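You operate a simulated robot arm through the tools that you are given. There is no shell and no other tool. Be economical: measure what you need, move in short steps, check, and stop when the job is done.

Carry out the task below with a simulated two-armed robot. There is one attempt and no reset: what you move stays moved.

TASK
On the folding table, fold the yellow cloth in half.

It is judged by the outcome, as a careful person would: the job done as asked, and still so three seconds after it is handed in. It fails if anything else is knocked over, pushed out of place, dropped, spilled or broken. Flat cloth is picked up by pressing the open fingertips on it (5 to 10 N) and closing them slowly along it; thin cloth reads only 2 to 8 mm in the jaws.

THE ROBOT
Two 7-joint arms with two-finger parallel grippers on one trunk, on a base that drives. Base frame: it is fixed to the floor where the robot stands at the start and does not move with it; the origin is under the middle of the robot, x ahead of it, y to its left, z up; the surface under the hand at the start is at about z = 0.74. Readings come in m, degrees, newtons and seconds.
The left shoulder is at the start at [0.218, 0.171, 1.027], the right one opposite. Places, roughly: folding table [0.8, -0.1, 0.7]. Payload 4.4 kg a hand.
The tool frame of a hand sits at the grasp point between the pads (the TCP): z along the fingers, y along the line on which they close. The tips reach 0.023 m beyond it. The gripper opens to 0.094 m. The fingers are 0.038 m wide and 0.01 m thick; the gripper's body (0.054 by 0.096 m) begins 0.039 m behind the TCP.
Orientation is told as [roll, pitch, yaw] about the base's x, y, z axes, in that order, counted from this pose: with the fingers straight down and closing along the base's y, the tool's x points along the base's -x, its y along +y and its z along -z.

THE INTERFACE
- The arms move only by the tool send_rows. It takes "left_series", "right_series" or both (then of equal length, played together; a hand with none holds still); each is a list of rows, each a list of 7 numbers: the shift along the base's x, y, z in m, then the turn, a rotation vector about the base's x, y, z in rad, then the finger opening in m, from 0 to 0.094. In form: [[x, y, z, rx, ry, rz, claw], ...]. A call has 1 to 20 rows; each row shifts and turns the commanded pose from where the row before left it. Each row takes 0.2 s and may step no farther than 0.05 m and 8.6 degrees from the row before; otherwise, or with a gripper value out of range, the whole call is refused. A pose out of reach is approached as far as the arm can. The call stops where the force on the tool passes 40 N (or 10 N more than at its start, if that is more) or the arm is blocked; 0.2 s more then pass. The fingers move at their own pace (about 0.072 m/s each) and stop on an object; they squeeze with about 23 N. The grip force told is the motor's: it shows also when the fingers shut on nothing. Time passes only in rows, and 0.2 s behind the last, so rows that do not move let the fingers close. The reply holds the time, the measured pose of the TCP, the force on the tool along the base axes, the opening and the grip force, in the units named above and with some noise, with the torque about the TCP (base axes, N m) and any sound that the robot's microphone picked up.
- Cameras (640 x 400 px; columns grow to the right, rows downward): "scene" is now at [0.3358, 0.0058, 1.1104]; the picture's right is [0.08, -1.00, 0.00], its down [-0.89, -0.07, -0.45] and it looks along [0.45, 0.04, -0.89] (base axes); focal length 214 px, centre (320, 200). "left" rides on the left gripper at [0.086, -0.016, -0.075] in its tool frame; the picture's right is [0.18, 0.98, 0.00], its down [-0.58, 0.11, -0.81] and it looks along [-0.79, 0.15, 0.59] (tool axes); focal length 243 px, centre (320, 200). "right" rides on the right gripper at [0.086, 0.016, -0.075] in its tool frame; the picture's right is [-0.18, 0.98, 0.00], its down [-0.58, -0.11, -0.81] and it looks along [-0.79, -0.15, 0.59] (tool axes); focal length 243 px, centre (320, 200). There is no depth. A picture from a camera that has moved, and an enlarged one, comes with that camera's place and axes in the base frame and with its lens.
- camera(camera): a new picture of that camera. No time passes.
- raise_lower(by): slides the trunk up (or, below 0, down) by that many m; the arms and the scene camera ride with it, the base frame stays. It gives what a move gives, with no picture.
- steer(legs): drives the robot by 1 to 6 legs, each [ahead, left, turn to the left] in m, m and degrees, along the robot's own axes; the way and the turn of a leg run together, so that a leg with both is an arc; at most 1.5 m and 180 degrees a leg. The arms and the cameras ride along, it lands a little off, and it stops where it bumps. It gives what a move gives.
- pan_tilt(pan, tilt): turns the head with the scene camera to pan (to the left, within 80 degrees either way) and tilt (down, from -29 to 69), counted from straight ahead of the robot. It gives what a move gives.
- close_up(camera, box): a new picture of the part [left, top, right, bottom] of that camera's present view, enlarged. No time passes.
- close_job(): hands the job in; it is judged then, once.

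Go step by step. Nothing tells you exact positions but the pictures and the camera data: compare them with the known pose of the tool, close in by small moves and look again before you grip or let go. The budget is 120 turns and 92 pictures, counting those below and the enlarged ones. Unless the task says otherwise, let go and move clear before handing in, and close with one line.

The tools are called after "Emit:" by a JSON object that holds its "op" and its "data". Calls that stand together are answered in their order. send_rows: Moves the arms, as the interface text tells. Its arguments: {"type":"object","properties":{"left_series":{"type":"array"},"right_series":{"type":"array"}},"required":[]} The other tools are called the same way: raise_lower (by) slides the trunk up or down; steer (legs) drives the base; pan_tilt (pan, tilt) turns the head that bears the scene camera; camera (camera) takes a picture; close_up (camera, box) takes an enlarged picture of a part of a camera's view; close_job () hands the job in.

At the start:

```text
clock: 0.0
left_tcp_pos: [0.5901, 0.2386, 0.9771]
left_tool_rot: [0.0, 0.0, 0.0]
left_ft_force: [-0.1, 0.7, -0.1]
left_moment: [0.0, 0.03, 0.0]
left_width: 0.094
left_grasp_force: 0.0
right_tcp_pos: [0.5556, -0.2362, 0.9758]
right_tool_rot: [0.0, 0.1, 0.0]
right_ft_force: [-0.5, 0.6, 0.4]
right_moment: [0.04, 0.0, 0.0]
right_width: 0.094
right_grasp_force: 0.1
trunk travel left (down, up): [-0.05, 0.338]
robot x, y, heading: [0.0032, 0.0008, 0.3]
head pan, tilt: [4.8, 63.2]
```

scene: 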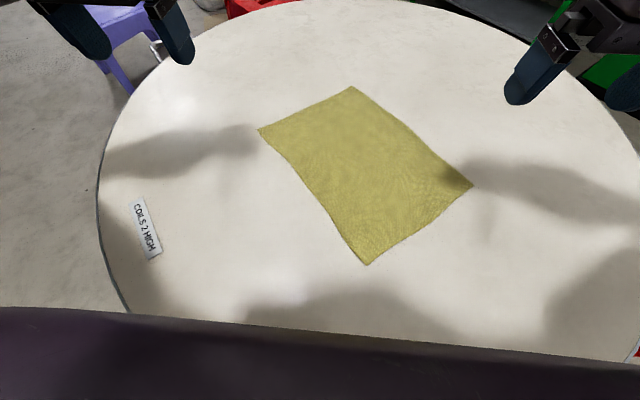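
right: 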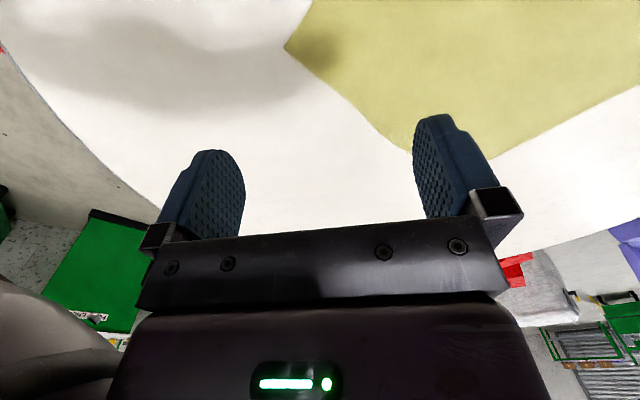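
left: 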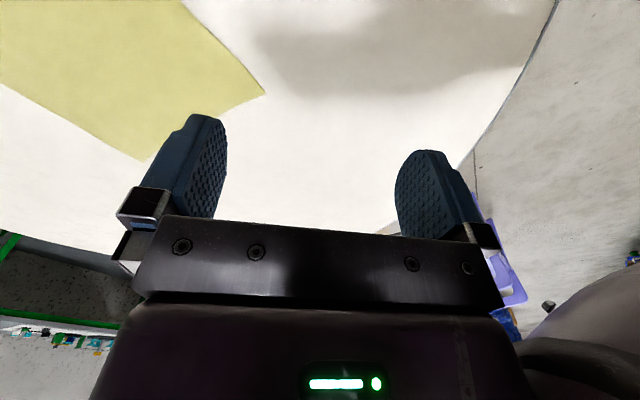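

The cloth is a flat rectangle of about 0.28 x 0.38 m, with corners near A (0.69,0.18), B (0.865,-0.035), C (0.58,-0.28) and D (0.41,-0.07). D is too close to the robot. I plan to move around the table to its left side so the long edges lie across in front of me, so I'll check that the floor there is clear first.

Emit:
{"op": "pan_tilt", "data": {"pan": 75, "tilt": 45}}

Emit:
{"op": "camera", "data": {"camera": "scene"}}

```text
clock: 1.4
left_tcp_pos: [0.5891, 0.2386, 0.9775]
left_tool_rot: [-0.1, 0.0, 0.0]
left_ft_force: [-0.8, -0.2, 0.0]
left_moment: [0.0, -0.01, 0.05]
left_width: 0.0938
left_grasp_force: 0.0
right_tcp_pos: [0.5544, -0.2356, 0.9755]
right_tool_rot: [0.1, 0.0, 0.0]
right_ft_force: [0.4, 0.1, 0.4]
right_moment: [-0.02, 0.01, -0.02]
right_width: 0.0938
right_grasp_force: 0.1
trunk travel left (down, up): [-0.05, 0.338]
robot x, y, heading: [-0.0023, -0.0, 0.0]
head pan, tilt: [75.0, 45.0]
```

```text
88 pictures are left
camera scene: at [0.2943, 0.079, 1.1335], right [0.97, -0.26, 0.0], down [-0.18, -0.68, -0.71], along [0.18, 0.68, -0.71], focal length 214 px, centre (320, 200)
```

scene: 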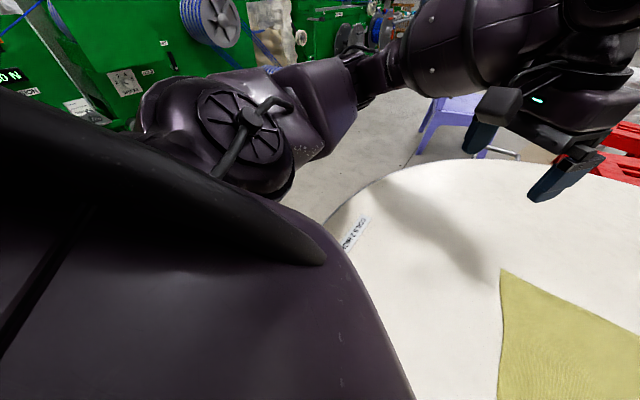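

The green shelving is about 3 m away and the floor beside the robot looks clear. I'll strafe left, then turn right to face the cloth square on.

Emit:
{"op": "steer", "data": {"legs": [[-0.05, 0, 0], [0, 0.55, 0], [0, 0, -51]]}}

Emit:
{"op": "pan_tilt", "data": {"pan": 0, "tilt": 55}}

Emit:
{"op": "camera", "data": {"camera": "scene"}}

```text
clock: 9.5
left_tcp_pos: [0.507, 0.2375, 0.9774]
left_tool_rot: [0.0, 0.0, -50.6]
left_ft_force: [0.8, -1.1, -0.5]
left_moment: [0.0, -0.03, 0.01]
left_width: 0.0939
left_grasp_force: 0.1
right_tcp_pos: [0.1187, -0.0364, 0.9752]
right_tool_rot: [0.0, 0.0, -50.8]
right_ft_force: [0.2, 0.3, 0.2]
right_moment: [-0.02, 0.01, -0.01]
right_width: 0.094
right_grasp_force: 0.1
trunk travel left (down, up): [-0.05, 0.338]
robot x, y, heading: [-0.0515, 0.5426, -50.6]
head pan, tilt: [75.0, 45.0]
```

```text
clock: 11.0
left_tcp_pos: [0.5068, 0.238, 0.978]
left_tool_rot: [0.1, 0.0, -50.6]
left_ft_force: [0.4, 0.1, -0.6]
left_moment: [0.0, 0.01, -0.01]
left_width: 0.0938
left_grasp_force: 0.1
right_tcp_pos: [0.1182, -0.0367, 0.9762]
right_tool_rot: [0.0, 0.0, -50.7]
right_ft_force: [0.1, -0.2, -0.4]
right_moment: [0.02, -0.01, -0.02]
right_width: 0.0939
right_grasp_force: 0.0
trunk travel left (down, up): [-0.05, 0.338]
robot x, y, heading: [-0.0508, 0.5434, -50.9]
head pan, tilt: [0.0, 55.0]
```

```text
87 pictures are left
camera scene: at [0.1672, 0.2752, 1.1201], right [-0.77, -0.63, 0.0], down [-0.52, 0.63, -0.57], along [0.36, -0.44, -0.82], focal length 214 px, centre (320, 200)
```

scene: 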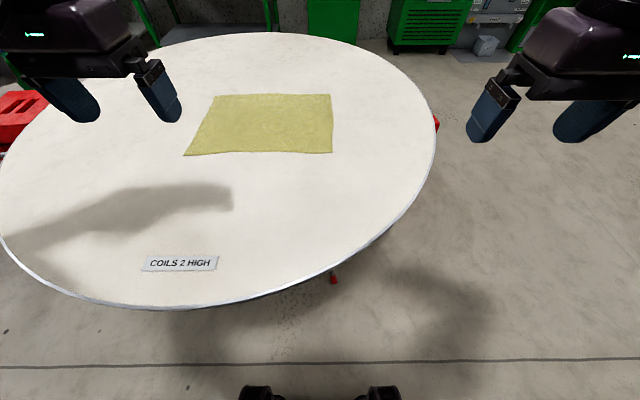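

The cloth edges now lie square to me, so I'll shift in to centre it.

Emit:
{"op": "steer", "data": {"legs": [[0, 0.17, 0], [0.125, 0, 0]]}}

Emit:
{"op": "camera", "data": {"camera": "scene"}}

Emit:
{"op": "camera", "data": {"camera": "left"}}

Emit:
{"op": "camera", "data": {"camera": "right"}}

```text
clock: 13.9
left_tcp_pos: [0.7104, 0.2421, 0.9771]
left_tool_rot: [0.0, 0.0, -51.0]
left_ft_force: [0.5, -0.1, -0.1]
left_moment: [0.0, 0.04, 0.0]
left_width: 0.0939
left_grasp_force: 0.0
right_tcp_pos: [0.3207, -0.0277, 0.9743]
right_tool_rot: [-0.1, 0.0, -51.1]
right_ft_force: [-0.1, 0.4, -0.3]
right_moment: [0.04, 0.04, 0.0]
right_width: 0.0938
right_grasp_force: 0.2
trunk travel left (down, up): [-0.05, 0.338]
robot x, y, heading: [0.1523, 0.5527, -51.0]
head pan, tilt: [0.0, 55.0]
```

```text
86 pictures are left
camera scene: at [0.3707, 0.2823, 1.1199], right [-0.78, -0.63, 0.0], down [-0.52, 0.64, -0.57], along [0.36, -0.45, -0.82], focal length 214 px, centre (320, 200)
```

scene: 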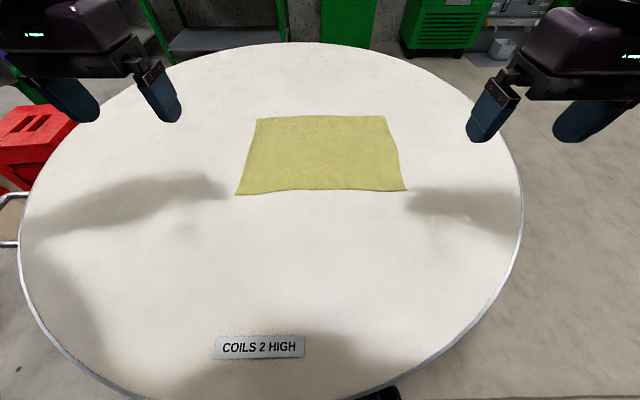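

```text
85 pictures are left
camera left: at [0.6431, 0.2992, 1.0532], right [0.65, 0.76, 0.0], down [0.45, -0.38, 0.81], along [0.61, -0.52, -0.59], focal length 243 px, centre (320, 200)
```

left: 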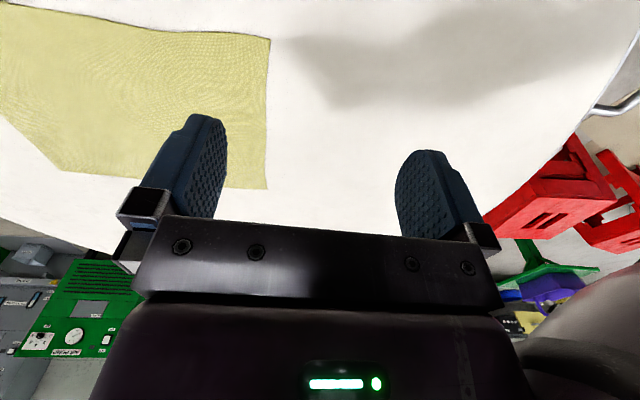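

```text
84 pictures are left
camera right: at [0.2779, 0.0485, 1.0491], right [0.88, 0.48, 0.0], down [0.28, -0.52, 0.81], along [0.38, -0.71, -0.59], focal length 243 px, centre (320, 200)
```

right: 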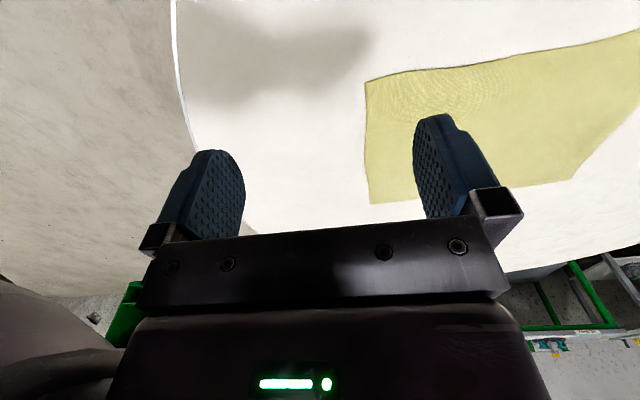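

The cloth is squarely in front of me, with its near corners at about 0.63 m and its far corners at about 0.92 m. I'll bring both hands above the near corners, slightly inset, with partly open jaws, and check.

Emit:
{"op": "send_rows", "data": {"left_series": [[-0.007, -0.0225, -0.03, 0, 0, 0, 0.04], [-0.007, -0.0225, -0.03, 0, 0, 0, 0.04], [-0.007, -0.0225, -0.03, 0, 0, 0, 0.04], [-0.007, -0.0225, -0.03, 0, 0, 0, 0.04], [0, 0, -0.03, 0, 0, 0, 0.04], [0, 0, 0, 0, 0, 0, 0.04]], "right_series": [[0.0289, -0.0074, -0.03, 0, 0, 0, 0.04], [0.0289, -0.0074, -0.03, 0, 0, 0, 0.04], [0.0289, -0.0074, -0.03, 0, 0, 0, 0.04], [0.0289, -0.0074, -0.03, 0, 0, 0, 0.04], [0, 0, -0.03, 0, 0, 0, 0.04], [0, 0, 0, 0, 0, 0, 0.04]]}}

Emit:
{"op": "camera", "data": {"camera": "scene"}}

Emit:
{"op": "camera", "data": {"camera": "left"}}

Emit:
{"op": "camera", "data": {"camera": "right"}}

```text
clock: 15.3
left_tcp_pos: [0.6808, 0.1532, 0.8282]
left_tool_rot: [-0.1, 0.0, -51.0]
left_ft_force: [0.0, -0.3, -0.4]
left_moment: [0.01, 0.0, 0.01]
left_width: 0.0397
left_grasp_force: 0.1
right_tcp_pos: [0.4344, -0.0587, 0.8281]
right_tool_rot: [0.0, 0.0, -51.0]
right_ft_force: [0.3, -0.1, 0.2]
right_moment: [0.01, 0.02, 0.01]
right_width: 0.04
right_grasp_force: 0.2
trunk travel left (down, up): [-0.05, 0.338]
robot x, y, heading: [0.1541, 0.5532, -51.0]
head pan, tilt: [0.0, 55.0]
```

```text
83 pictures are left
camera scene: at [0.3701, 0.2831, 1.1204], right [-0.78, -0.63, 0.0], down [-0.52, 0.64, -0.57], along [0.36, -0.45, -0.82], focal length 214 px, centre (320, 200)
```

scene: 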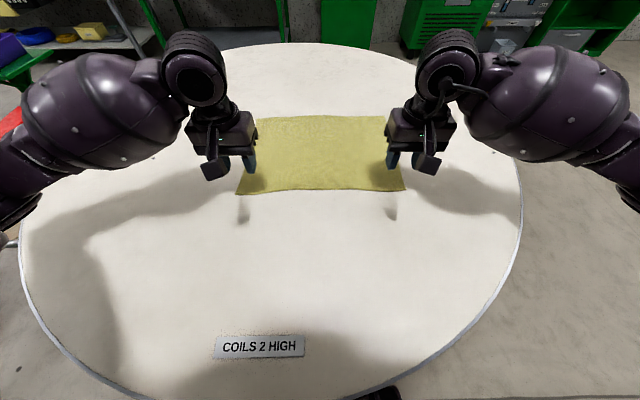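

```text
82 pictures are left
camera left: at [0.614, 0.2098, 0.9032], right [0.65, 0.76, 0.0], down [0.45, -0.38, 0.81], along [0.61, -0.52, -0.59], focal length 243 px, centre (320, 200)
```

left: 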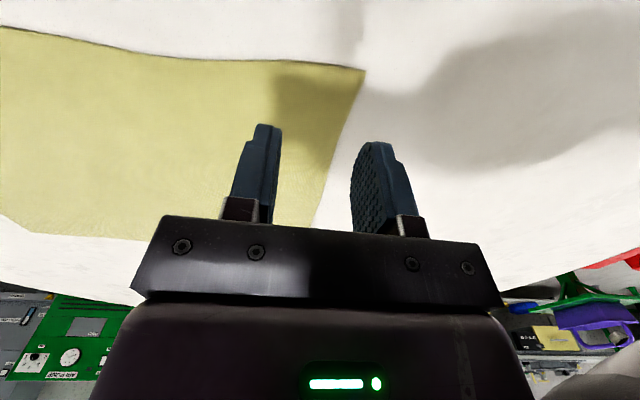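

```text
81 pictures are left
camera right: at [0.3925, 0.0191, 0.9014], right [0.88, 0.48, 0.0], down [0.28, -0.52, 0.81], along [0.38, -0.71, -0.59], focal length 243 px, centre (320, 200)
```

right: 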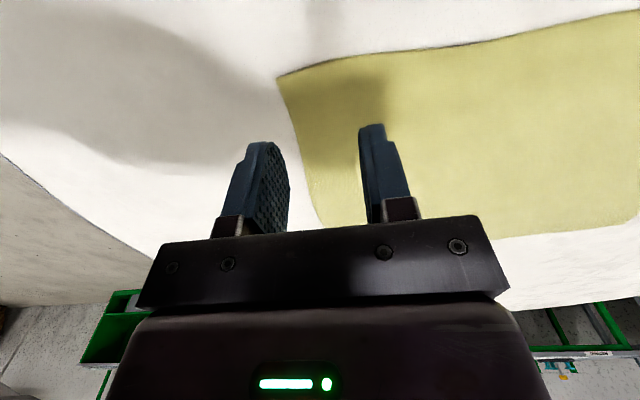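

Both wrist cameras confirm the corners at about (0.693,0.182) and (0.406,-0.067), so the hands are well placed. I'll descend close to the surface.

Emit:
{"op": "send_rows", "data": {"left_series": [[0, 0, -0.025, 0, 0, 0, 0.04], [0, 0, -0.025, 0, 0, 0, 0.04], [0, 0, -0.008, 0, 0, 0, 0.04], [0, 0, 0, 0, 0, 0, 0.04]], "right_series": [[0, 0, -0.025, 0, 0, 0, 0.04], [0, 0, -0.025, 0, 0, 0, 0.04], [0, 0, -0.008, 0, 0, 0, 0.04], [0, 0, 0, 0, 0, 0, 0.04]]}}

Emit:
{"op": "camera", "data": {"camera": "left"}}

Emit:
{"op": "camera", "data": {"camera": "right"}}

```text
clock: 16.3
left_tcp_pos: [0.6832, 0.155, 0.7704]
left_tool_rot: [0.0, 0.0, -51.0]
left_ft_force: [-1.1, -0.9, -1.2]
left_moment: [0.01, -0.02, -0.02]
left_width: 0.0401
left_grasp_force: 0.0
right_tcp_pos: [0.4356, -0.0582, 0.7681]
right_tool_rot: [0.0, 0.0, -51.0]
right_ft_force: [-0.2, -0.5, 0.2]
right_moment: [0.02, 0.02, 0.01]
right_width: 0.0401
right_grasp_force: 0.1
trunk travel left (down, up): [-0.05, 0.338]
robot x, y, heading: [0.1547, 0.5531, -50.8]
head pan, tilt: [0.0, 55.0]
```

```text
80 pictures are left
camera left: at [0.6152, 0.21, 0.8459], right [0.65, 0.76, 0.0], down [0.45, -0.38, 0.81], along [0.61, -0.52, -0.59], focal length 243 px, centre (320, 200)
```

left: 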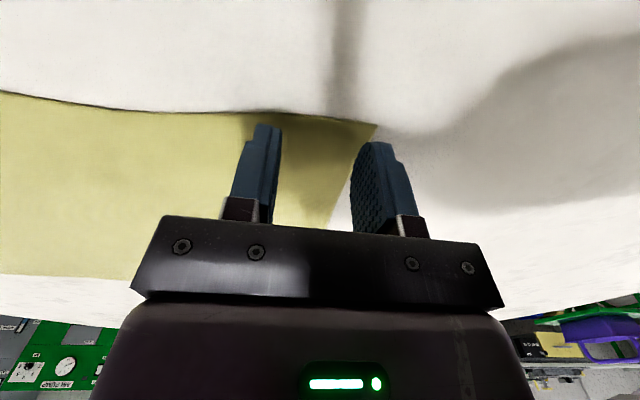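

```text
79 pictures are left
camera right: at [0.3934, 0.0197, 0.8428], right [0.88, 0.48, 0.0], down [0.28, -0.52, 0.81], along [0.38, -0.71, -0.59], focal length 243 px, centre (320, 200)
```

right: 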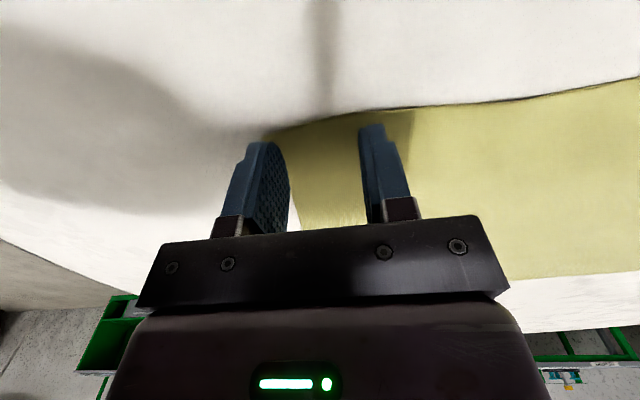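

The outer fingers sit right on the side edges, so I'll shift both hands about 8 mm inward and feel down gently.

Emit:
{"op": "send_rows", "data": {"left_series": [[-0.007, -0.006, 0, 0, 0, 0, 0.04], [0, 0, -0.003, 0, 0, 0, 0.04], [0, 0, -0.003, 0, 0, 0, 0.04], [0, 0, 0, 0, 0, 0, 0.04]], "right_series": [[0.007, 0.006, 0, 0, 0, 0, 0.04], [0, 0, -0.003, 0, 0, 0, 0.04], [0, 0, -0.002, 0, 0, 0, 0.04], [0, 0, 0, 0, 0, 0, 0.04]]}}

```text
clock: 17.3
left_tcp_pos: [0.6753, 0.1469, 0.7659]
left_tool_rot: [-0.1, -0.1, -51.1]
left_ft_force: [0.8, -0.6, 0.6]
left_moment: [0.0, -0.03, -0.01]
left_width: 0.0398
left_grasp_force: 0.1
right_tcp_pos: [0.441, -0.0519, 0.7656]
right_tool_rot: [0.0, -0.1, -51.0]
right_ft_force: [1.7, -0.8, 8.5]
right_moment: [-0.04, 0.02, 0.01]
right_width: 0.04
right_grasp_force: 0.0
trunk travel left (down, up): [-0.05, 0.338]
robot x, y, heading: [0.1545, 0.5545, -50.8]
head pan, tilt: [0.0, 55.0]
```

The right hand presses with about 8 N, while the left hasn't touched yet, so I'll lower the left.

Emit:
{"op": "send_rows", "data": {"left_series": [[0, 0, -0.002, 0, 0, 0, 0.04], [0, 0, 0, 0, 0, 0, 0.04]]}}

```text
clock: 17.9
left_tcp_pos: [0.6742, 0.1471, 0.7641]
left_tool_rot: [0.0, -0.2, -50.9]
left_ft_force: [0.2, 2.6, 16.0]
left_moment: [0.2, -0.09, 0.01]
left_width: 0.04
left_grasp_force: 0.0
right_tcp_pos: [0.4401, -0.051, 0.7646]
right_tool_rot: [0.0, -0.1, -51.0]
right_ft_force: [1.3, -0.3, 6.6]
right_moment: [-0.05, 0.02, -0.02]
right_width: 0.04
right_grasp_force: 0.2
trunk travel left (down, up): [-0.05, 0.338]
robot x, y, heading: [0.1517, 0.5555, -51.0]
head pan, tilt: [0.0, 55.0]
```

Left reads 16 N, which is a bit high. I'll ease it up slightly and close both slowly.

Emit:
{"op": "send_rows", "data": {"left_series": [[0, 0, -0.0, 0, 0, 0, 0.036], [0, 0, 0.0007, 0, 0, 0, 0.032], [0, 0, 0, 0, 0, 0, 0.028], [0, 0, 0, 0, 0, 0, 0.024], [0, 0, 0, 0, 0, 0, 0.02], [0, 0, 0, 0, 0, 0, 0.016], [0, 0, 0, 0, 0, 0, 0.012], [0, 0, 0, 0, 0, 0, 0.008], [0, 0, 0, 0, 0, 0, 0.004], [0, 0, 0, 0, 0, 0, 0.0], [0, 0, 0, 0, 0, 0, 0.0], [0, 0, 0, 0, 0, 0, 0.0]], "right_series": [[0, 0, 0, 0, 0, 0, 0.036], [0, 0, 0, 0, 0, 0, 0.032], [0, 0, 0, 0, 0, 0, 0.028], [0, 0, 0, 0, 0, 0, 0.024], [0, 0, 0, 0, 0, 0, 0.02], [0, 0, 0, 0, 0, 0, 0.016], [0, 0, 0, 0, 0, 0, 0.012], [0, 0, 0, 0, 0, 0, 0.008], [0, 0, 0, 0, 0, 0, 0.004], [0, 0, 0, 0, 0, 0, 0.0], [0, 0, 0, 0, 0, 0, 0.0], [0, 0, 0, 0, 0, 0, 0.0]]}}

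Emit:
{"op": "camera", "data": {"camera": "left"}}

Emit:
{"op": "camera", "data": {"camera": "right"}}

```text
clock: 20.5
left_tcp_pos: [0.6747, 0.1472, 0.7645]
left_tool_rot: [0.0, -0.1, -51.0]
left_ft_force: [-4.1, -2.7, 13.8]
left_moment: [0.02, 0.09, -0.07]
left_width: 0.0078
left_grasp_force: 22.6
right_tcp_pos: [0.4401, -0.0503, 0.764]
right_tool_rot: [0.1, -0.1, -51.0]
right_ft_force: [4.7, 4.1, 10.4]
right_moment: [0.06, -0.11, -0.02]
right_width: 0.0024
right_grasp_force: 23.3
trunk travel left (down, up): [-0.05, 0.338]
robot x, y, heading: [0.1528, 0.5508, -51.0]
head pan, tilt: [0.0, 55.0]
```

```text
78 pictures are left
camera left: at [0.6073, 0.2044, 0.8397], right [0.65, 0.76, 0.0], down [0.45, -0.38, 0.81], along [0.61, -0.52, -0.59], focal length 243 px, centre (320, 200)
```

left: 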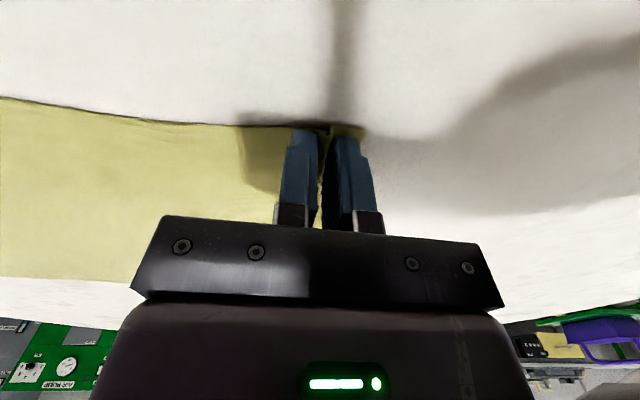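

```text
77 pictures are left
camera right: at [0.3983, 0.0267, 0.8386], right [0.88, 0.48, 0.0], down [0.28, -0.52, 0.81], along [0.38, -0.71, -0.59], focal length 243 px, centre (320, 200)
```

right: 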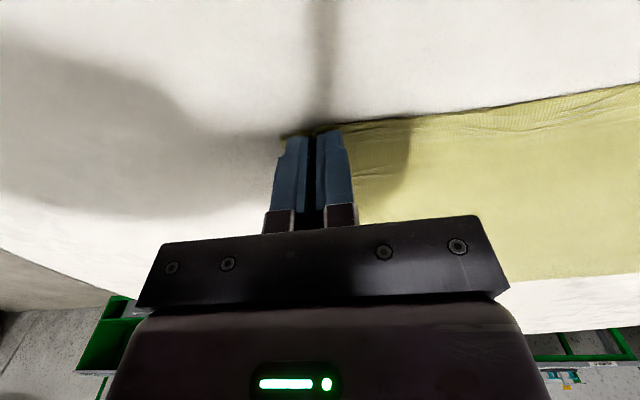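

Both jaws hold something cloth-thin (7.8 and 2.4 mm). I'll lift 4 cm and check.

Emit:
{"op": "send_rows", "data": {"left_series": [[0, 0, 0.01, 0, 0, 0, 0], [0, 0, 0.015, 0, 0, 0, 0], [0, 0, 0.015, 0, 0, 0, 0], [0, 0, 0, 0, 0, 0, 0]], "right_series": [[0, 0, 0.01, 0, 0, 0, 0], [0, 0, 0.015, 0, 0, 0, 0], [0, 0, 0.015, 0, 0, 0, 0], [0, 0, 0, 0, 0, 0, 0]]}}

Emit:
{"op": "camera", "data": {"camera": "scene"}}

Emit:
{"op": "camera", "data": {"camera": "right"}}

Emit:
{"op": "camera", "data": {"camera": "left"}}

```text
clock: 21.5
left_tcp_pos: [0.6743, 0.1464, 0.8025]
left_tool_rot: [0.0, 0.1, -51.0]
left_ft_force: [-3.6, -2.0, -0.4]
left_moment: [-0.04, 0.08, -0.05]
left_width: 0.0073
left_grasp_force: 23.2
right_tcp_pos: [0.4427, -0.0523, 0.8031]
right_tool_rot: [0.0, 0.1, -51.1]
right_ft_force: [3.1, 2.3, -0.5]
right_moment: [0.01, -0.06, 0.01]
right_width: 0.0023
right_grasp_force: 22.7
trunk travel left (down, up): [-0.05, 0.338]
robot x, y, heading: [0.1504, 0.5511, -50.9]
head pan, tilt: [0.0, 55.0]
```

```text
76 pictures are left
camera scene: at [0.3704, 0.2826, 1.1199], right [-0.78, -0.63, 0.0], down [-0.52, 0.64, -0.57], along [0.36, -0.45, -0.82], focal length 214 px, centre (320, 200)
```

scene: 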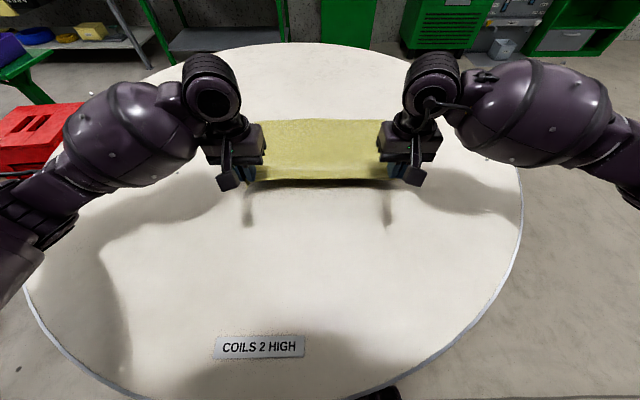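

```text
75 pictures are left
camera right: at [0.4002, 0.0255, 0.8768], right [0.88, 0.48, 0.0], down [0.28, -0.52, 0.81], along [0.38, -0.71, -0.59], focal length 243 px, centre (320, 200)
```

right: 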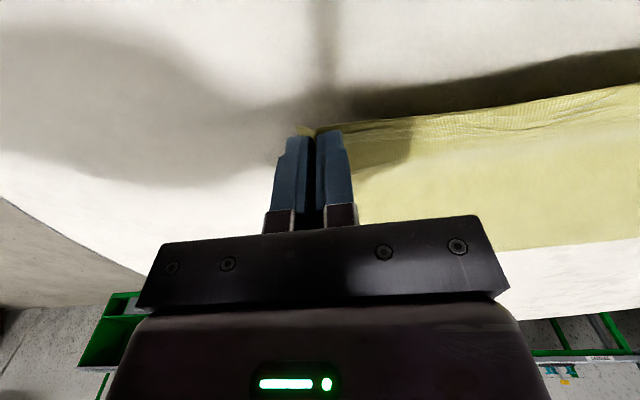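

```text
74 pictures are left
camera left: at [0.6073, 0.2027, 0.8785], right [0.65, 0.76, 0.0], down [0.45, -0.38, 0.81], along [0.61, -0.52, -0.59], focal length 243 px, centre (320, 200)
```

left: 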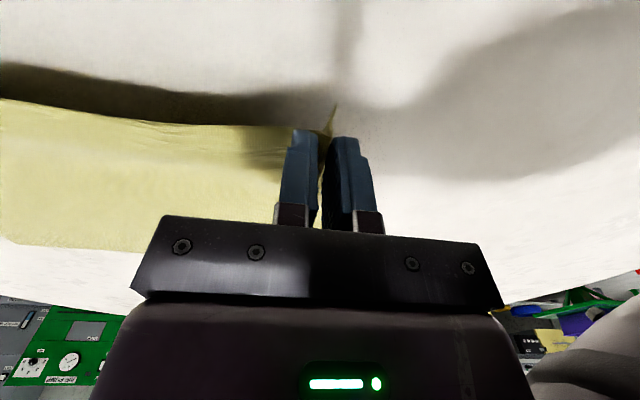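

Both corners are held and the near edge is taut between the hands. I'll swing them over in an arc toward the far edge, stopping before the end to look.

Emit:
{"op": "send_rows", "data": {"left_series": [[0.004, -0.0097, 0.0205, 0, 0, 0, 0], [0.0063, -0.0078, 0.0205, 0, 0, 0, 0], [0.0094, -0.0117, 0.015, 0, 0, 0, 0], [0.0094, -0.0117, 0.015, 0, 0, 0, 0], [0.011, -0.0136, 0.01, 0, 0, 0, 0], [0.011, -0.0136, 0.01, 0, 0, 0, 0], [0.0126, -0.0155, 0.005, 0, 0, 0, 0], [0.0126, -0.0155, 0.005, 0, 0, 0, 0], [0.0126, -0.0155, 0, 0, 0, 0, 0], [0.0126, -0.0155, 0, 0, 0, 0, 0], [0.011, -0.0136, -0.0075, 0, 0, 0, 0], [0.011, -0.0136, -0.0075, 0, 0, 0, 0], [0.011, -0.0136, -0.0125, 0, 0, 0, 0], [0.011, -0.0136, -0.0125, 0, 0, 0, 0], [0.0079, -0.0097, -0.015, 0, 0, 0, 0], [0.0079, -0.0097, -0.015, 0, 0, 0, 0], [0, 0, 0, 0, 0, 0, 0]], "right_series": [[0.0086, -0.0059, 0.0205, 0, 0, 0, 0], [0.0063, -0.0078, 0.0205, 0, 0, 0, 0], [0.0094, -0.0117, 0.015, 0, 0, 0, 0], [0.0094, -0.0117, 0.015, 0, 0, 0, 0], [0.011, -0.0136, 0.01, 0, 0, 0, 0], [0.011, -0.0136, 0.01, 0, 0, 0, 0], [0.0126, -0.0155, 0.005, 0, 0, 0, 0], [0.0126, -0.0155, 0.005, 0, 0, 0, 0], [0.0126, -0.0155, 0, 0, 0, 0, 0], [0.0126, -0.0155, 0, 0, 0, 0, 0], [0.011, -0.0136, -0.0075, 0, 0, 0, 0], [0.011, -0.0136, -0.0075, 0, 0, 0, 0], [0.011, -0.0136, -0.0125, 0, 0, 0, 0], [0.011, -0.0136, -0.0125, 0, 0, 0, 0], [0.0079, -0.0097, -0.015, 0, 0, 0, 0], [0.0079, -0.0097, -0.015, 0, 0, 0, 0], [0, 0, 0, 0, 0, 0, 0]]}}

Emit:
{"op": "camera", "data": {"camera": "scene"}}

Emit:
{"op": "camera", "data": {"camera": "right"}}

Emit:
{"op": "camera", "data": {"camera": "left"}}

```text
clock: 25.1
left_tcp_pos: [0.8369, -0.0593, 0.8334]
left_tool_rot: [-0.1, 0.1, -51.0]
left_ft_force: [-0.3, -0.8, 0.1]
left_moment: [0.0, 0.03, -0.06]
left_width: 0.0073
left_grasp_force: 23.1
right_tcp_pos: [0.6074, -0.252, 0.835]
right_tool_rot: [0.1, 0.0, -51.0]
right_ft_force: [0.3, 0.3, -0.5]
right_moment: [-0.01, -0.03, 0.01]
right_width: 0.0023
right_grasp_force: 23.5
trunk travel left (down, up): [-0.05, 0.338]
robot x, y, heading: [0.1532, 0.5475, -51.0]
head pan, tilt: [0.0, 55.0]
```

```text
73 pictures are left
camera scene: at [0.37, 0.2832, 1.1204], right [-0.78, -0.63, 0.0], down [-0.52, 0.64, -0.57], along [0.36, -0.45, -0.82], focal length 214 px, centre (320, 200)
```

scene: 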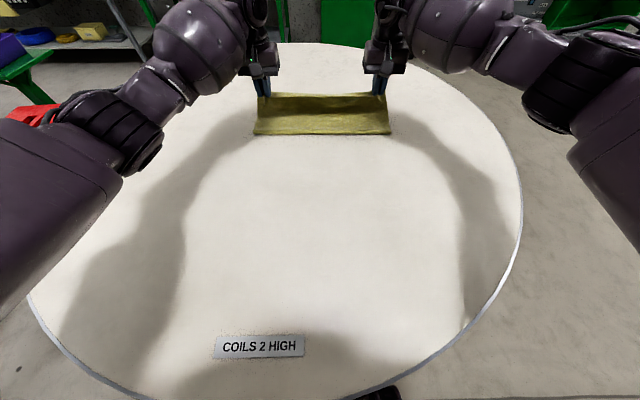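

```text
72 pictures are left
camera right: at [0.5653, -0.1744, 0.9092], right [0.88, 0.48, 0.0], down [0.28, -0.52, 0.81], along [0.38, -0.71, -0.59], focal length 243 px, centre (320, 200)
```

right: 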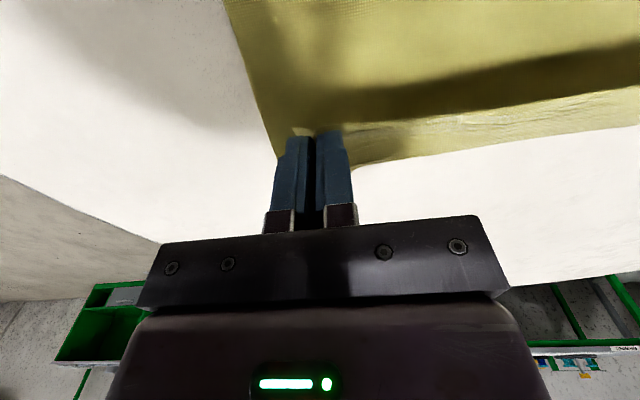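

```text
71 pictures are left
camera left: at [0.7697, -0.0022, 0.9092], right [0.65, 0.76, 0.0], down [0.45, -0.38, 0.81], along [0.61, -0.52, -0.59], focal length 243 px, centre (320, 200)
```

left: 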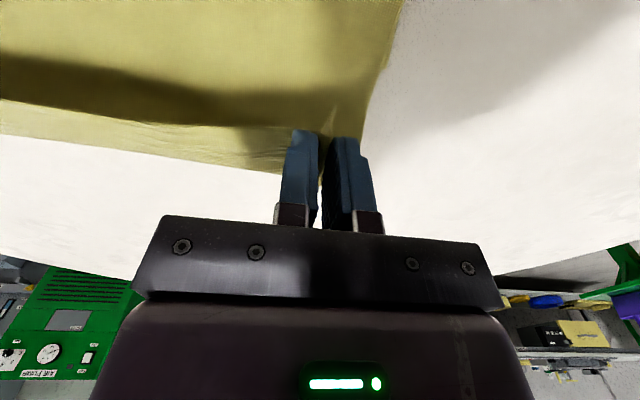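

The grip holds, but gripping the cloth flat with the jaws closing sideways keeps the hem facing me, so the edge would end up curled back on itself. I'll lay the cloth back along the same arc, then re-grip with the jaws closing across the edge so the hem can roll over.

Emit:
{"op": "send_rows", "data": {"left_series": [[-0.0079, 0.0097, 0.015, 0, 0, 0, 0], [-0.0079, 0.0097, 0.015, 0, 0, 0, 0], [-0.011, 0.0136, 0.0125, 0, 0, 0, 0], [-0.011, 0.0136, 0.0125, 0, 0, 0, 0], [-0.011, 0.0136, 0.0075, 0, 0, 0, 0], [-0.011, 0.0136, 0.0075, 0, 0, 0, 0], [-0.0126, 0.0155, 0, 0, 0, 0, 0], [-0.0126, 0.0155, 0, 0, 0, 0, 0], [-0.0126, 0.0155, -0.005, 0, 0, 0, 0], [-0.0126, 0.0155, -0.005, 0, 0, 0, 0], [-0.011, 0.0136, -0.01, 0, 0, 0, 0], [-0.011, 0.0136, -0.01, 0, 0, 0, 0], [-0.0094, 0.0117, -0.015, 0, 0, 0, 0], [-0.0094, 0.0117, -0.015, 0, 0, 0, 0], [-0.0063, 0.0078, -0.0205, 0, 0, 0, 0], [-0.004, 0.0097, -0.0205, 0, 0, 0, 0], [0, 0, -0.015, 0, 0, 0, 0], [0, 0, -0.015, 0, 0, 0, 0], [0, 0, -0.007, 0, 0, 0, 0]], "right_series": [[-0.0079, 0.0097, 0.015, 0, 0, 0, 0], [-0.0079, 0.0097, 0.015, 0, 0, 0, 0], [-0.011, 0.0136, 0.0125, 0, 0, 0, 0], [-0.011, 0.0136, 0.0125, 0, 0, 0, 0], [-0.011, 0.0136, 0.0075, 0, 0, 0, 0], [-0.011, 0.0136, 0.0075, 0, 0, 0, 0], [-0.0126, 0.0155, 0, 0, 0, 0, 0], [-0.0126, 0.0155, 0, 0, 0, 0, 0], [-0.0126, 0.0155, -0.005, 0, 0, 0, 0], [-0.0126, 0.0155, -0.005, 0, 0, 0, 0], [-0.011, 0.0136, -0.01, 0, 0, 0, 0], [-0.011, 0.0136, -0.01, 0, 0, 0, 0], [-0.0094, 0.0117, -0.015, 0, 0, 0, 0], [-0.0094, 0.0117, -0.015, 0, 0, 0, 0], [-0.0063, 0.0078, -0.0205, 0, 0, 0, 0], [-0.0086, 0.0059, -0.0205, 0, 0, 0, 0], [0, 0, -0.015, 0, 0, 0, 0], [0, 0, -0.015, 0, 0, 0, 0], [0, 0, -0.007, 0, 0, 0, 0]]}}

Emit:
{"op": "camera", "data": {"camera": "scene"}}

```text
clock: 29.1
left_tcp_pos: [0.6736, 0.147, 0.7656]
left_tool_rot: [0.0, -0.1, -51.0]
left_ft_force: [-2.4, -3.2, 1.7]
left_moment: [-0.06, 0.11, -0.05]
left_width: 0.0074
left_grasp_force: 23.3
right_tcp_pos: [0.4425, -0.0521, 0.7654]
right_tool_rot: [0.1, 0.0, -50.9]
right_ft_force: [3.6, 2.6, 0.3]
right_moment: [0.07, -0.09, -0.03]
right_width: 0.002
right_grasp_force: 23.0
trunk travel left (down, up): [-0.05, 0.338]
robot x, y, heading: [0.1501, 0.5549, -51.1]
head pan, tilt: [0.0, 55.0]
```

```text
70 pictures are left
camera scene: at [0.37, 0.2831, 1.1204], right [-0.78, -0.63, 0.0], down [-0.52, 0.64, -0.57], along [0.36, -0.45, -0.82], focal length 214 px, centre (320, 200)
```

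scene: 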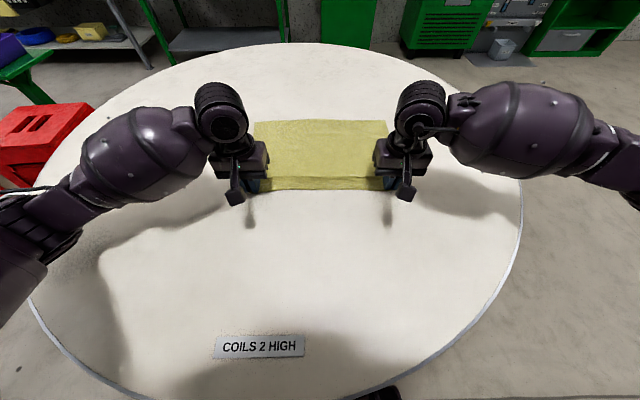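

It's laid back flat with just a slight ripple. I'll pull back a few mm, then open slowly while touching so the hem spreads, and lift away.

Emit:
{"op": "send_rows", "data": {"left_series": [[-0.003, 0.0039, 0, 0, 0, 0, 0], [-0.002, 0.0025, -0.001, 0, 0, 0, 0], [0, 0, 0, 0, 0, 0, 0.01], [0, 0, 0, 0, 0, 0, 0.018], [0, 0, 0, 0, 0, 0, 0.026], [0, 0, 0, 0, 0, 0, 0.034], [0, 0, 0, 0, 0, 0, 0.042], [0, 0, 0.005, 0, 0, 0, 0.045], [0, 0, 0.03, 0, 0, 0, 0.045], [0, 0, 0.04, 0, 0, 0, 0.045], [-0.02, 0.025, 0.03, 0, 0, 0, 0.045], [-0.025, 0.03, 0.03, 0, 0, 0, 0.045]], "right_series": [[-0.003, 0.0039, 0, 0, 0, 0, 0], [-0.002, 0.0025, -0.001, 0, 0, 0, 0], [0, 0, 0, 0, 0, 0, 0.01], [0, 0, 0, 0, 0, 0, 0.018], [0, 0, 0, 0, 0, 0, 0.026], [0, 0, 0, 0, 0, 0, 0.034], [0, 0, 0, 0, 0, 0, 0.042], [0, 0, 0.005, 0, 0, 0, 0.045], [0, 0, 0.03, 0, 0, 0, 0.045], [0, 0, 0.04, 0, 0, 0, 0.045], [-0.02, 0.025, 0.03, 0, 0, 0, 0.045], [-0.025, 0.03, 0.03, 0, 0, 0, 0.045]]}}

Emit:
{"op": "camera", "data": {"camera": "scene"}}

Emit:
{"op": "camera", "data": {"camera": "left"}}

Emit:
{"op": "camera", "data": {"camera": "right"}}

```text
clock: 31.7
left_tcp_pos: [0.6247, 0.2065, 0.9]
left_tool_rot: [0.0, -0.1, -51.0]
left_ft_force: [-0.1, 0.6, 0.4]
left_moment: [-0.04, 0.01, 0.01]
left_width: 0.045
left_grasp_force: 0.0
right_tcp_pos: [0.3929, 0.0092, 0.9025]
right_tool_rot: [0.0, -0.1, -51.1]
right_ft_force: [-0.8, -0.2, 1.2]
right_moment: [0.03, -0.03, 0.01]
right_width: 0.0452
right_grasp_force: 0.1
trunk travel left (down, up): [-0.05, 0.338]
robot x, y, heading: [0.1529, 0.5504, -50.9]
head pan, tilt: [0.0, 55.0]
```

```text
69 pictures are left
camera scene: at [0.3694, 0.2838, 1.1208], right [-0.78, -0.63, 0.0], down [-0.52, 0.64, -0.57], along [0.36, -0.45, -0.82], focal length 214 px, centre (320, 200)
```

scene: 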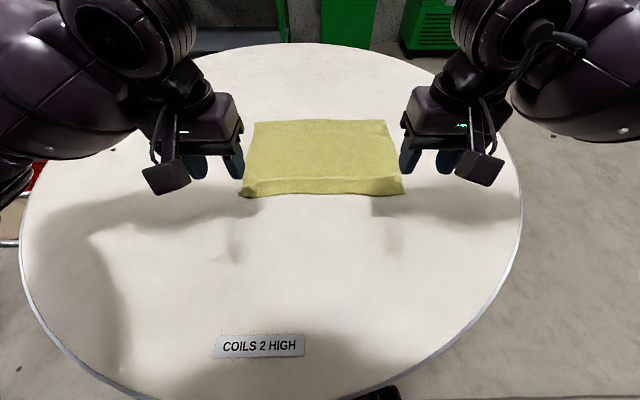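

```text
68 pictures are left
camera left: at [0.5582, 0.2627, 0.9747], right [0.65, 0.76, 0.0], down [0.45, -0.38, 0.81], along [0.62, -0.52, -0.59], focal length 243 px, centre (320, 200)
```

left: 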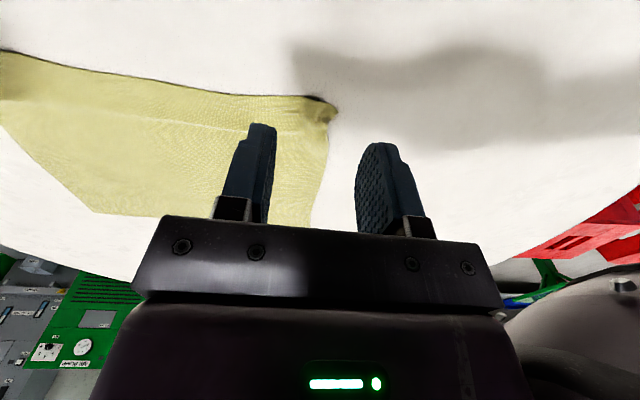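

```text
67 pictures are left
camera right: at [0.3505, 0.0875, 0.9773], right [0.88, 0.47, 0.0], down [0.28, -0.52, 0.81], along [0.38, -0.71, -0.59], focal length 243 px, centre (320, 200)
```

right: 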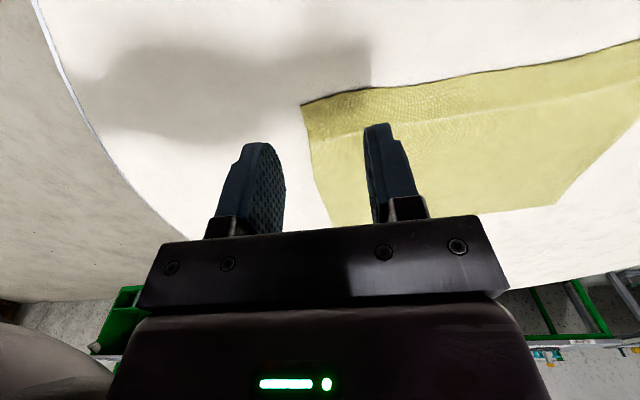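

The cloth is flat again with only a faint crease. Next I'll yaw the hands 90° so the jaws close across the near edge, left turning clockwise and right counter-clockwise.

Emit:
{"op": "send_rows", "data": {"left_series": [[0, 0, 0, 0, 0, -0.1428, 0.06], [0, 0, 0, 0, 0, -0.1428, 0.06], [0, 0, 0, 0, 0, -0.1428, 0.06], [0, 0, 0, 0, 0, -0.1428, 0.06], [0, 0, 0, 0, 0, -0.1428, 0.06], [0, 0, 0, 0, 0, -0.1428, 0.06], [0, 0, 0, 0, 0, -0.1428, 0.06], [0, 0, 0, 0, 0, -0.1428, 0.06], [0, 0, 0, 0, 0, -0.1428, 0.06], [0, 0, 0, 0, 0, -0.1428, 0.06], [0, 0, 0, 0, 0, -0.1428, 0.06], [0, 0, 0, 0, 0, 0, 0.06]], "right_series": [[0, 0, 0, 0, 0, 0.1428, 0.06], [0, 0, 0, 0, 0, 0.1428, 0.06], [0, 0, 0, 0, 0, 0.1428, 0.06], [0, 0, 0, 0, 0, 0.1428, 0.06], [0, 0, 0, 0, 0, 0.1428, 0.06], [0, 0, 0, 0, 0, 0.1428, 0.06], [0, 0, 0, 0, 0, 0.1428, 0.06], [0, 0, 0, 0, 0, 0.1428, 0.06], [0, 0, 0, 0, 0, 0.1428, 0.06], [0, 0, 0, 0, 0, 0.1428, 0.06], [0, 0, 0, 0, 0, 0.1428, 0.06], [0, 0, 0, 0, 0, 0, 0.06]]}}

Emit:
{"op": "camera", "data": {"camera": "scene"}}

Emit:
{"op": "camera", "data": {"camera": "left"}}

Emit:
{"op": "camera", "data": {"camera": "right"}}

```text
clock: 34.3
left_tcp_pos: [0.6236, 0.2071, 0.9018]
left_tool_rot: [0.0, 0.0, -141.1]
left_ft_force: [-0.1, -0.3, -1.0]
left_moment: [-0.02, -0.03, 0.0]
left_width: 0.0603
left_grasp_force: 0.1
right_tcp_pos: [0.4259, 0.0688, 0.909]
right_tool_rot: [0.0, 0.0, 39.1]
right_ft_force: [-0.3, -0.7, 1.0]
right_moment: [-0.03, -0.01, 0.02]
right_width: 0.0601
right_grasp_force: 0.0
right hand out of reach, approached as far as the arm can: row 11
trunk travel left (down, up): [-0.05, 0.338]
robot x, y, heading: [0.1514, 0.5523, -51.2]
head pan, tilt: [0.0, 55.0]
```

```text
66 pictures are left
camera scene: at [0.3692, 0.2817, 1.12], right [-0.78, -0.63, 0.0], down [-0.51, 0.64, -0.57], along [0.36, -0.45, -0.82], focal length 214 px, centre (320, 200)
```

scene: 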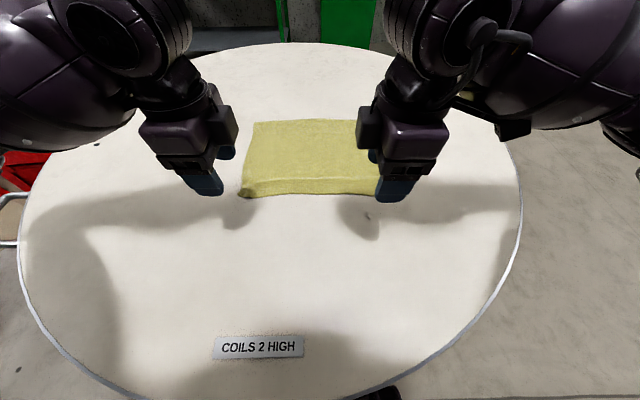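

```text
65 pictures are left
camera left: at [0.681, 0.2736, 0.9759], right [0.76, -0.65, 0.0], down [-0.39, -0.45, 0.81], along [-0.52, -0.61, -0.59], focal length 243 px, centre (320, 200)
```

left: 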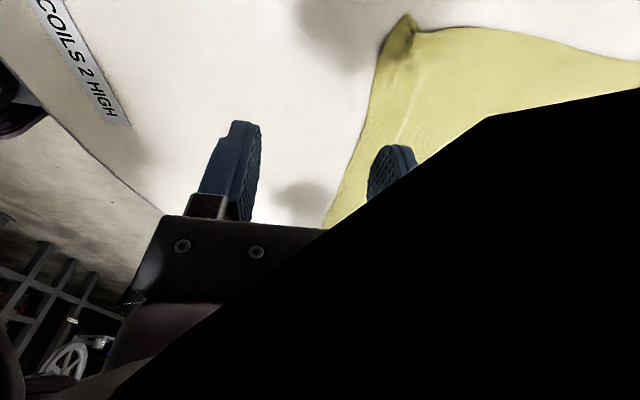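

```text
64 pictures are left
camera right: at [0.3483, 0.0284, 0.9839], right [-0.48, 0.88, 0.0], down [0.52, 0.28, 0.81], along [0.71, 0.38, -0.59], focal length 243 px, centre (320, 200)
```

right: 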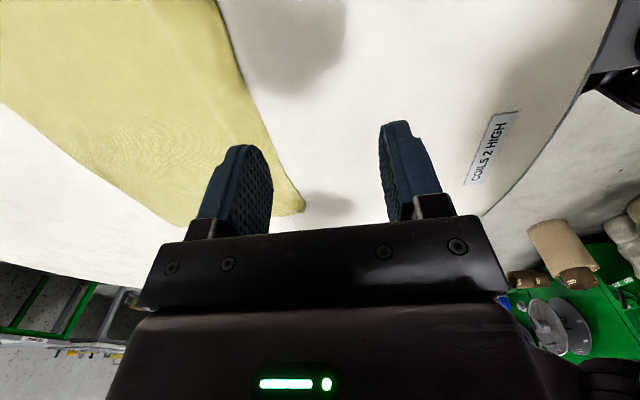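

The left yaw worked; the right got pushed out by its reach limit. I'll move both over the near edge at low height and re-check positions.

Emit:
{"op": "send_rows", "data": {"left_series": [[0.014, -0.0152, -0.02, 0, 0, 0, 0.03], [0.014, -0.0152, -0.02, 0, 0, 0, 0.03], [0.014, -0.0152, -0.02, 0, 0, 0, 0.03], [0.0138, -0.0152, -0.02, 0, 0, 0, 0.03], [0, 0, 0, 0, 0, 0, 0.03]], "right_series": [[0.0105, -0.0155, -0.02, 0, 0, 0, 0.03], [0.0105, -0.0155, -0.02, 0, 0, 0, 0.03], [0.0105, -0.0155, -0.02, 0, 0, 0, 0.03], [0.0105, -0.0155, -0.02, 0, 0, 0, 0.03], [0, 0, 0, 0, 0, 0, 0.03]]}}

Emit:
{"op": "camera", "data": {"camera": "scene"}}

```text
clock: 35.5
left_tcp_pos: [0.6816, 0.1501, 0.8203]
left_tool_rot: [0.0, 0.1, -140.9]
left_ft_force: [0.0, -0.2, -0.3]
left_moment: [0.01, -0.01, -0.01]
left_width: 0.0296
left_grasp_force: 0.1
right_tcp_pos: [0.435, 0.061, 0.8969]
right_tool_rot: [0.0, 0.0, 38.9]
right_ft_force: [0.1, 0.8, -0.5]
right_moment: [0.01, 0.01, 0.01]
right_width: 0.0299
right_grasp_force: 0.0
right hand out of reach, approached as far as the arm can: row 1, 2, 3, 4
trunk travel left (down, up): [-0.05, 0.338]
robot x, y, heading: [0.1533, 0.5502, -51.2]
head pan, tilt: [0.0, 55.0]
```

```text
63 pictures are left
camera scene: at [0.3701, 0.283, 1.1203], right [-0.78, -0.63, 0.0], down [-0.52, 0.64, -0.57], along [0.36, -0.45, -0.82], focal length 214 px, centre (320, 200)
```

scene: 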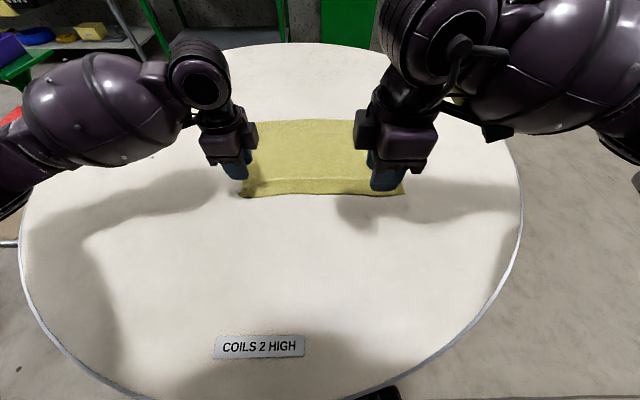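

The right arm can't hold that yaw here, so I'll lift it and turn it the other way round (180° back).

Emit:
{"op": "send_rows", "data": {"right_series": [[-0.01, 0.015, 0.03, 0, 0, -0.1428, 0.03], [-0.01, 0.015, 0.03, 0, 0, -0.1428, 0.03], [-0.01, 0.015, 0.02, 0, 0, -0.1428, 0.03], [0, 0, 0, 0, 0, -0.1428, 0.03], [0, 0, 0, 0, 0, -0.1428, 0.03], [0, 0, 0, 0, 0, -0.1428, 0.03], [0, 0, 0, 0, 0, -0.1428, 0.03], [0, 0, 0, 0, 0, -0.1428, 0.03], [0, 0, 0, 0, 0, -0.1428, 0.03], [0, 0, 0, 0, 0, -0.1428, 0.03], [0, 0, 0, 0, 0, -0.1428, 0.03], [0, 0, 0, 0, 0, -0.1428, 0.03], [0, 0, 0, 0, 0, -0.1428, 0.03], [0, 0, 0, 0, 0, -0.1428, 0.03], [0, 0, 0, 0, 0, -0.1428, 0.03], [0, 0, 0, 0, 0, -0.1428, 0.03], [0, 0, 0, 0, 0, -0.1428, 0.03], [0, 0, 0, 0, 0, -0.1428, 0.03], [0, 0, 0, 0, 0, -0.1428, 0.03], [0, 0, 0, 0, 0, -0.1428, 0.03]]}}

Emit:
{"op": "send_rows", "data": {"right_series": [[0, 0, 0, 0, 0, -0.1428, 0.03], [0, 0, 0, 0, 0, -0.1428, 0.03], [0, 0, 0, 0, 0, 0, 0.03]]}}

Emit:
{"op": "camera", "data": {"camera": "scene"}}

```text
clock: 39.7
left_tcp_pos: [0.6817, 0.149, 0.8206]
left_tool_rot: [0.0, 0.0, -141.1]
left_ft_force: [0.3, 0.4, -0.4]
left_moment: [-0.01, -0.01, -0.01]
left_width: 0.0303
left_grasp_force: 0.0
right_tcp_pos: [0.4048, 0.1057, 0.9765]
right_tool_rot: [0.0, 0.1, -124.8]
right_ft_force: [-0.1, -0.2, 0.9]
right_moment: [-0.02, 0.0, 0.01]
right_width: 0.0298
right_grasp_force: 0.2
trunk travel left (down, up): [-0.05, 0.338]
robot x, y, heading: [0.1523, 0.5505, -51.1]
head pan, tilt: [0.0, 55.0]
```

```text
clock: 40.5
left_tcp_pos: [0.6816, 0.1487, 0.8203]
left_tool_rot: [0.0, 0.0, -141.0]
left_ft_force: [0.2, 0.0, 1.3]
left_moment: [-0.01, -0.02, -0.02]
left_width: 0.0299
left_grasp_force: 0.1
right_tcp_pos: [0.4042, 0.1051, 0.9768]
right_tool_rot: [0.0, 0.0, -141.1]
right_ft_force: [0.6, -0.9, -0.5]
right_moment: [0.03, -0.03, 0.03]
right_width: 0.0299
right_grasp_force: 0.0
trunk travel left (down, up): [-0.05, 0.338]
robot x, y, heading: [0.1514, 0.5546, -51.0]
head pan, tilt: [0.0, 55.0]
```

```text
62 pictures are left
camera scene: at [0.3703, 0.2828, 1.1201], right [-0.78, -0.63, 0.0], down [-0.52, 0.64, -0.57], along [0.36, -0.45, -0.82], focal length 214 px, centre (320, 200)
```

scene: 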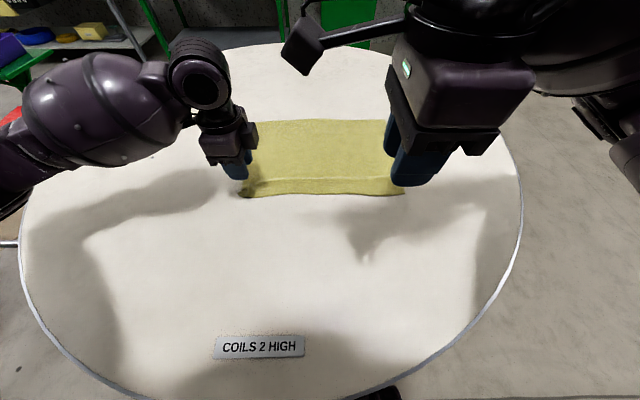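

That orientation works for the right hand. I'll move it above its corner.

Emit:
{"op": "send_rows", "data": {"right_series": [[0.0062, -0.0315, -0.0314, 0, 0, 0, 0.03], [0.0062, -0.0315, -0.0314, 0, 0, 0, 0.03], [0.0062, -0.0315, -0.0314, 0, 0, 0, 0.03], [0.0062, -0.0315, -0.0314, 0, 0, 0, 0.03], [0.0062, -0.0315, -0.0314, 0, 0, 0, 0.03], [0, 0, 0, 0, 0, 0, 0.03]]}}

Emit:
{"op": "camera", "data": {"camera": "scene"}}

Emit:
{"op": "camera", "data": {"camera": "right"}}

Emit:
{"op": "camera", "data": {"camera": "left"}}

```text
clock: 41.9
left_tcp_pos: [0.681, 0.149, 0.8197]
left_tool_rot: [0.0, 0.1, -141.0]
left_ft_force: [-0.6, 0.6, 0.7]
left_moment: [-0.05, 0.0, 0.0]
left_width: 0.03
left_grasp_force: 0.1
right_tcp_pos: [0.436, -0.0535, 0.8207]
right_tool_rot: [0.0, 0.0, -140.9]
right_ft_force: [-0.3, 0.1, 0.1]
right_moment: [0.0, 0.01, -0.01]
right_width: 0.0298
right_grasp_force: 0.0
trunk travel left (down, up): [-0.05, 0.338]
robot x, y, heading: [0.1547, 0.5546, -50.9]
head pan, tilt: [0.0, 55.0]
```

```text
61 pictures are left
camera scene: at [0.3701, 0.283, 1.1203], right [-0.78, -0.63, 0.0], down [-0.52, 0.64, -0.57], along [0.36, -0.45, -0.82], focal length 214 px, centre (320, 200)
```

scene: 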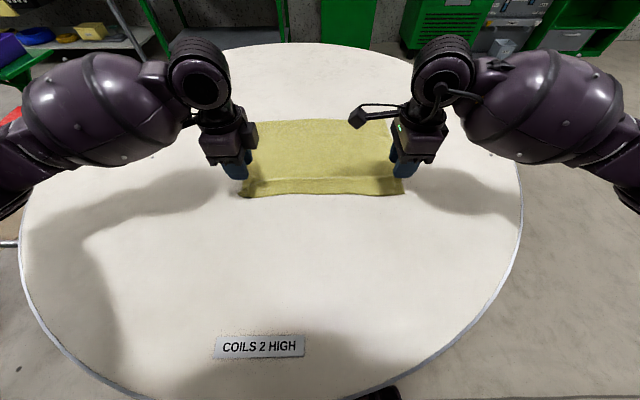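

```text
60 pictures are left
camera right: at [0.514, -0.0116, 0.8962], right [0.48, -0.88, 0.0], down [-0.52, -0.28, 0.81], along [-0.71, -0.38, -0.59], focal length 243 px, centre (320, 200)
```

right: 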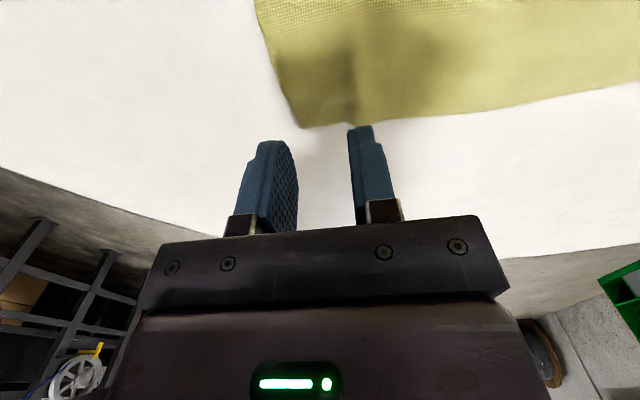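

```text
59 pictures are left
camera left: at [0.7387, 0.2154, 0.8964], right [0.76, -0.65, 0.0], down [-0.38, -0.45, 0.81], along [-0.52, -0.61, -0.59], focal length 243 px, centre (320, 200)
```

left: 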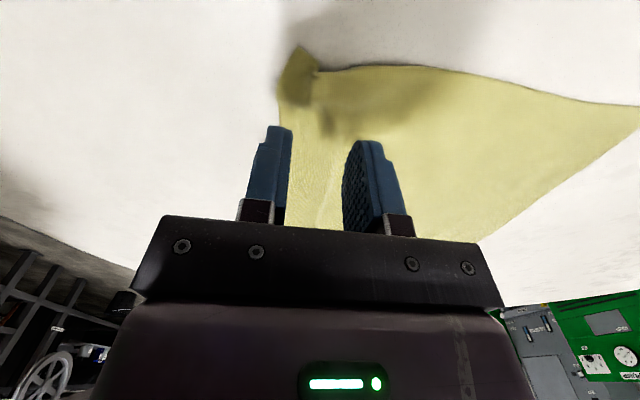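

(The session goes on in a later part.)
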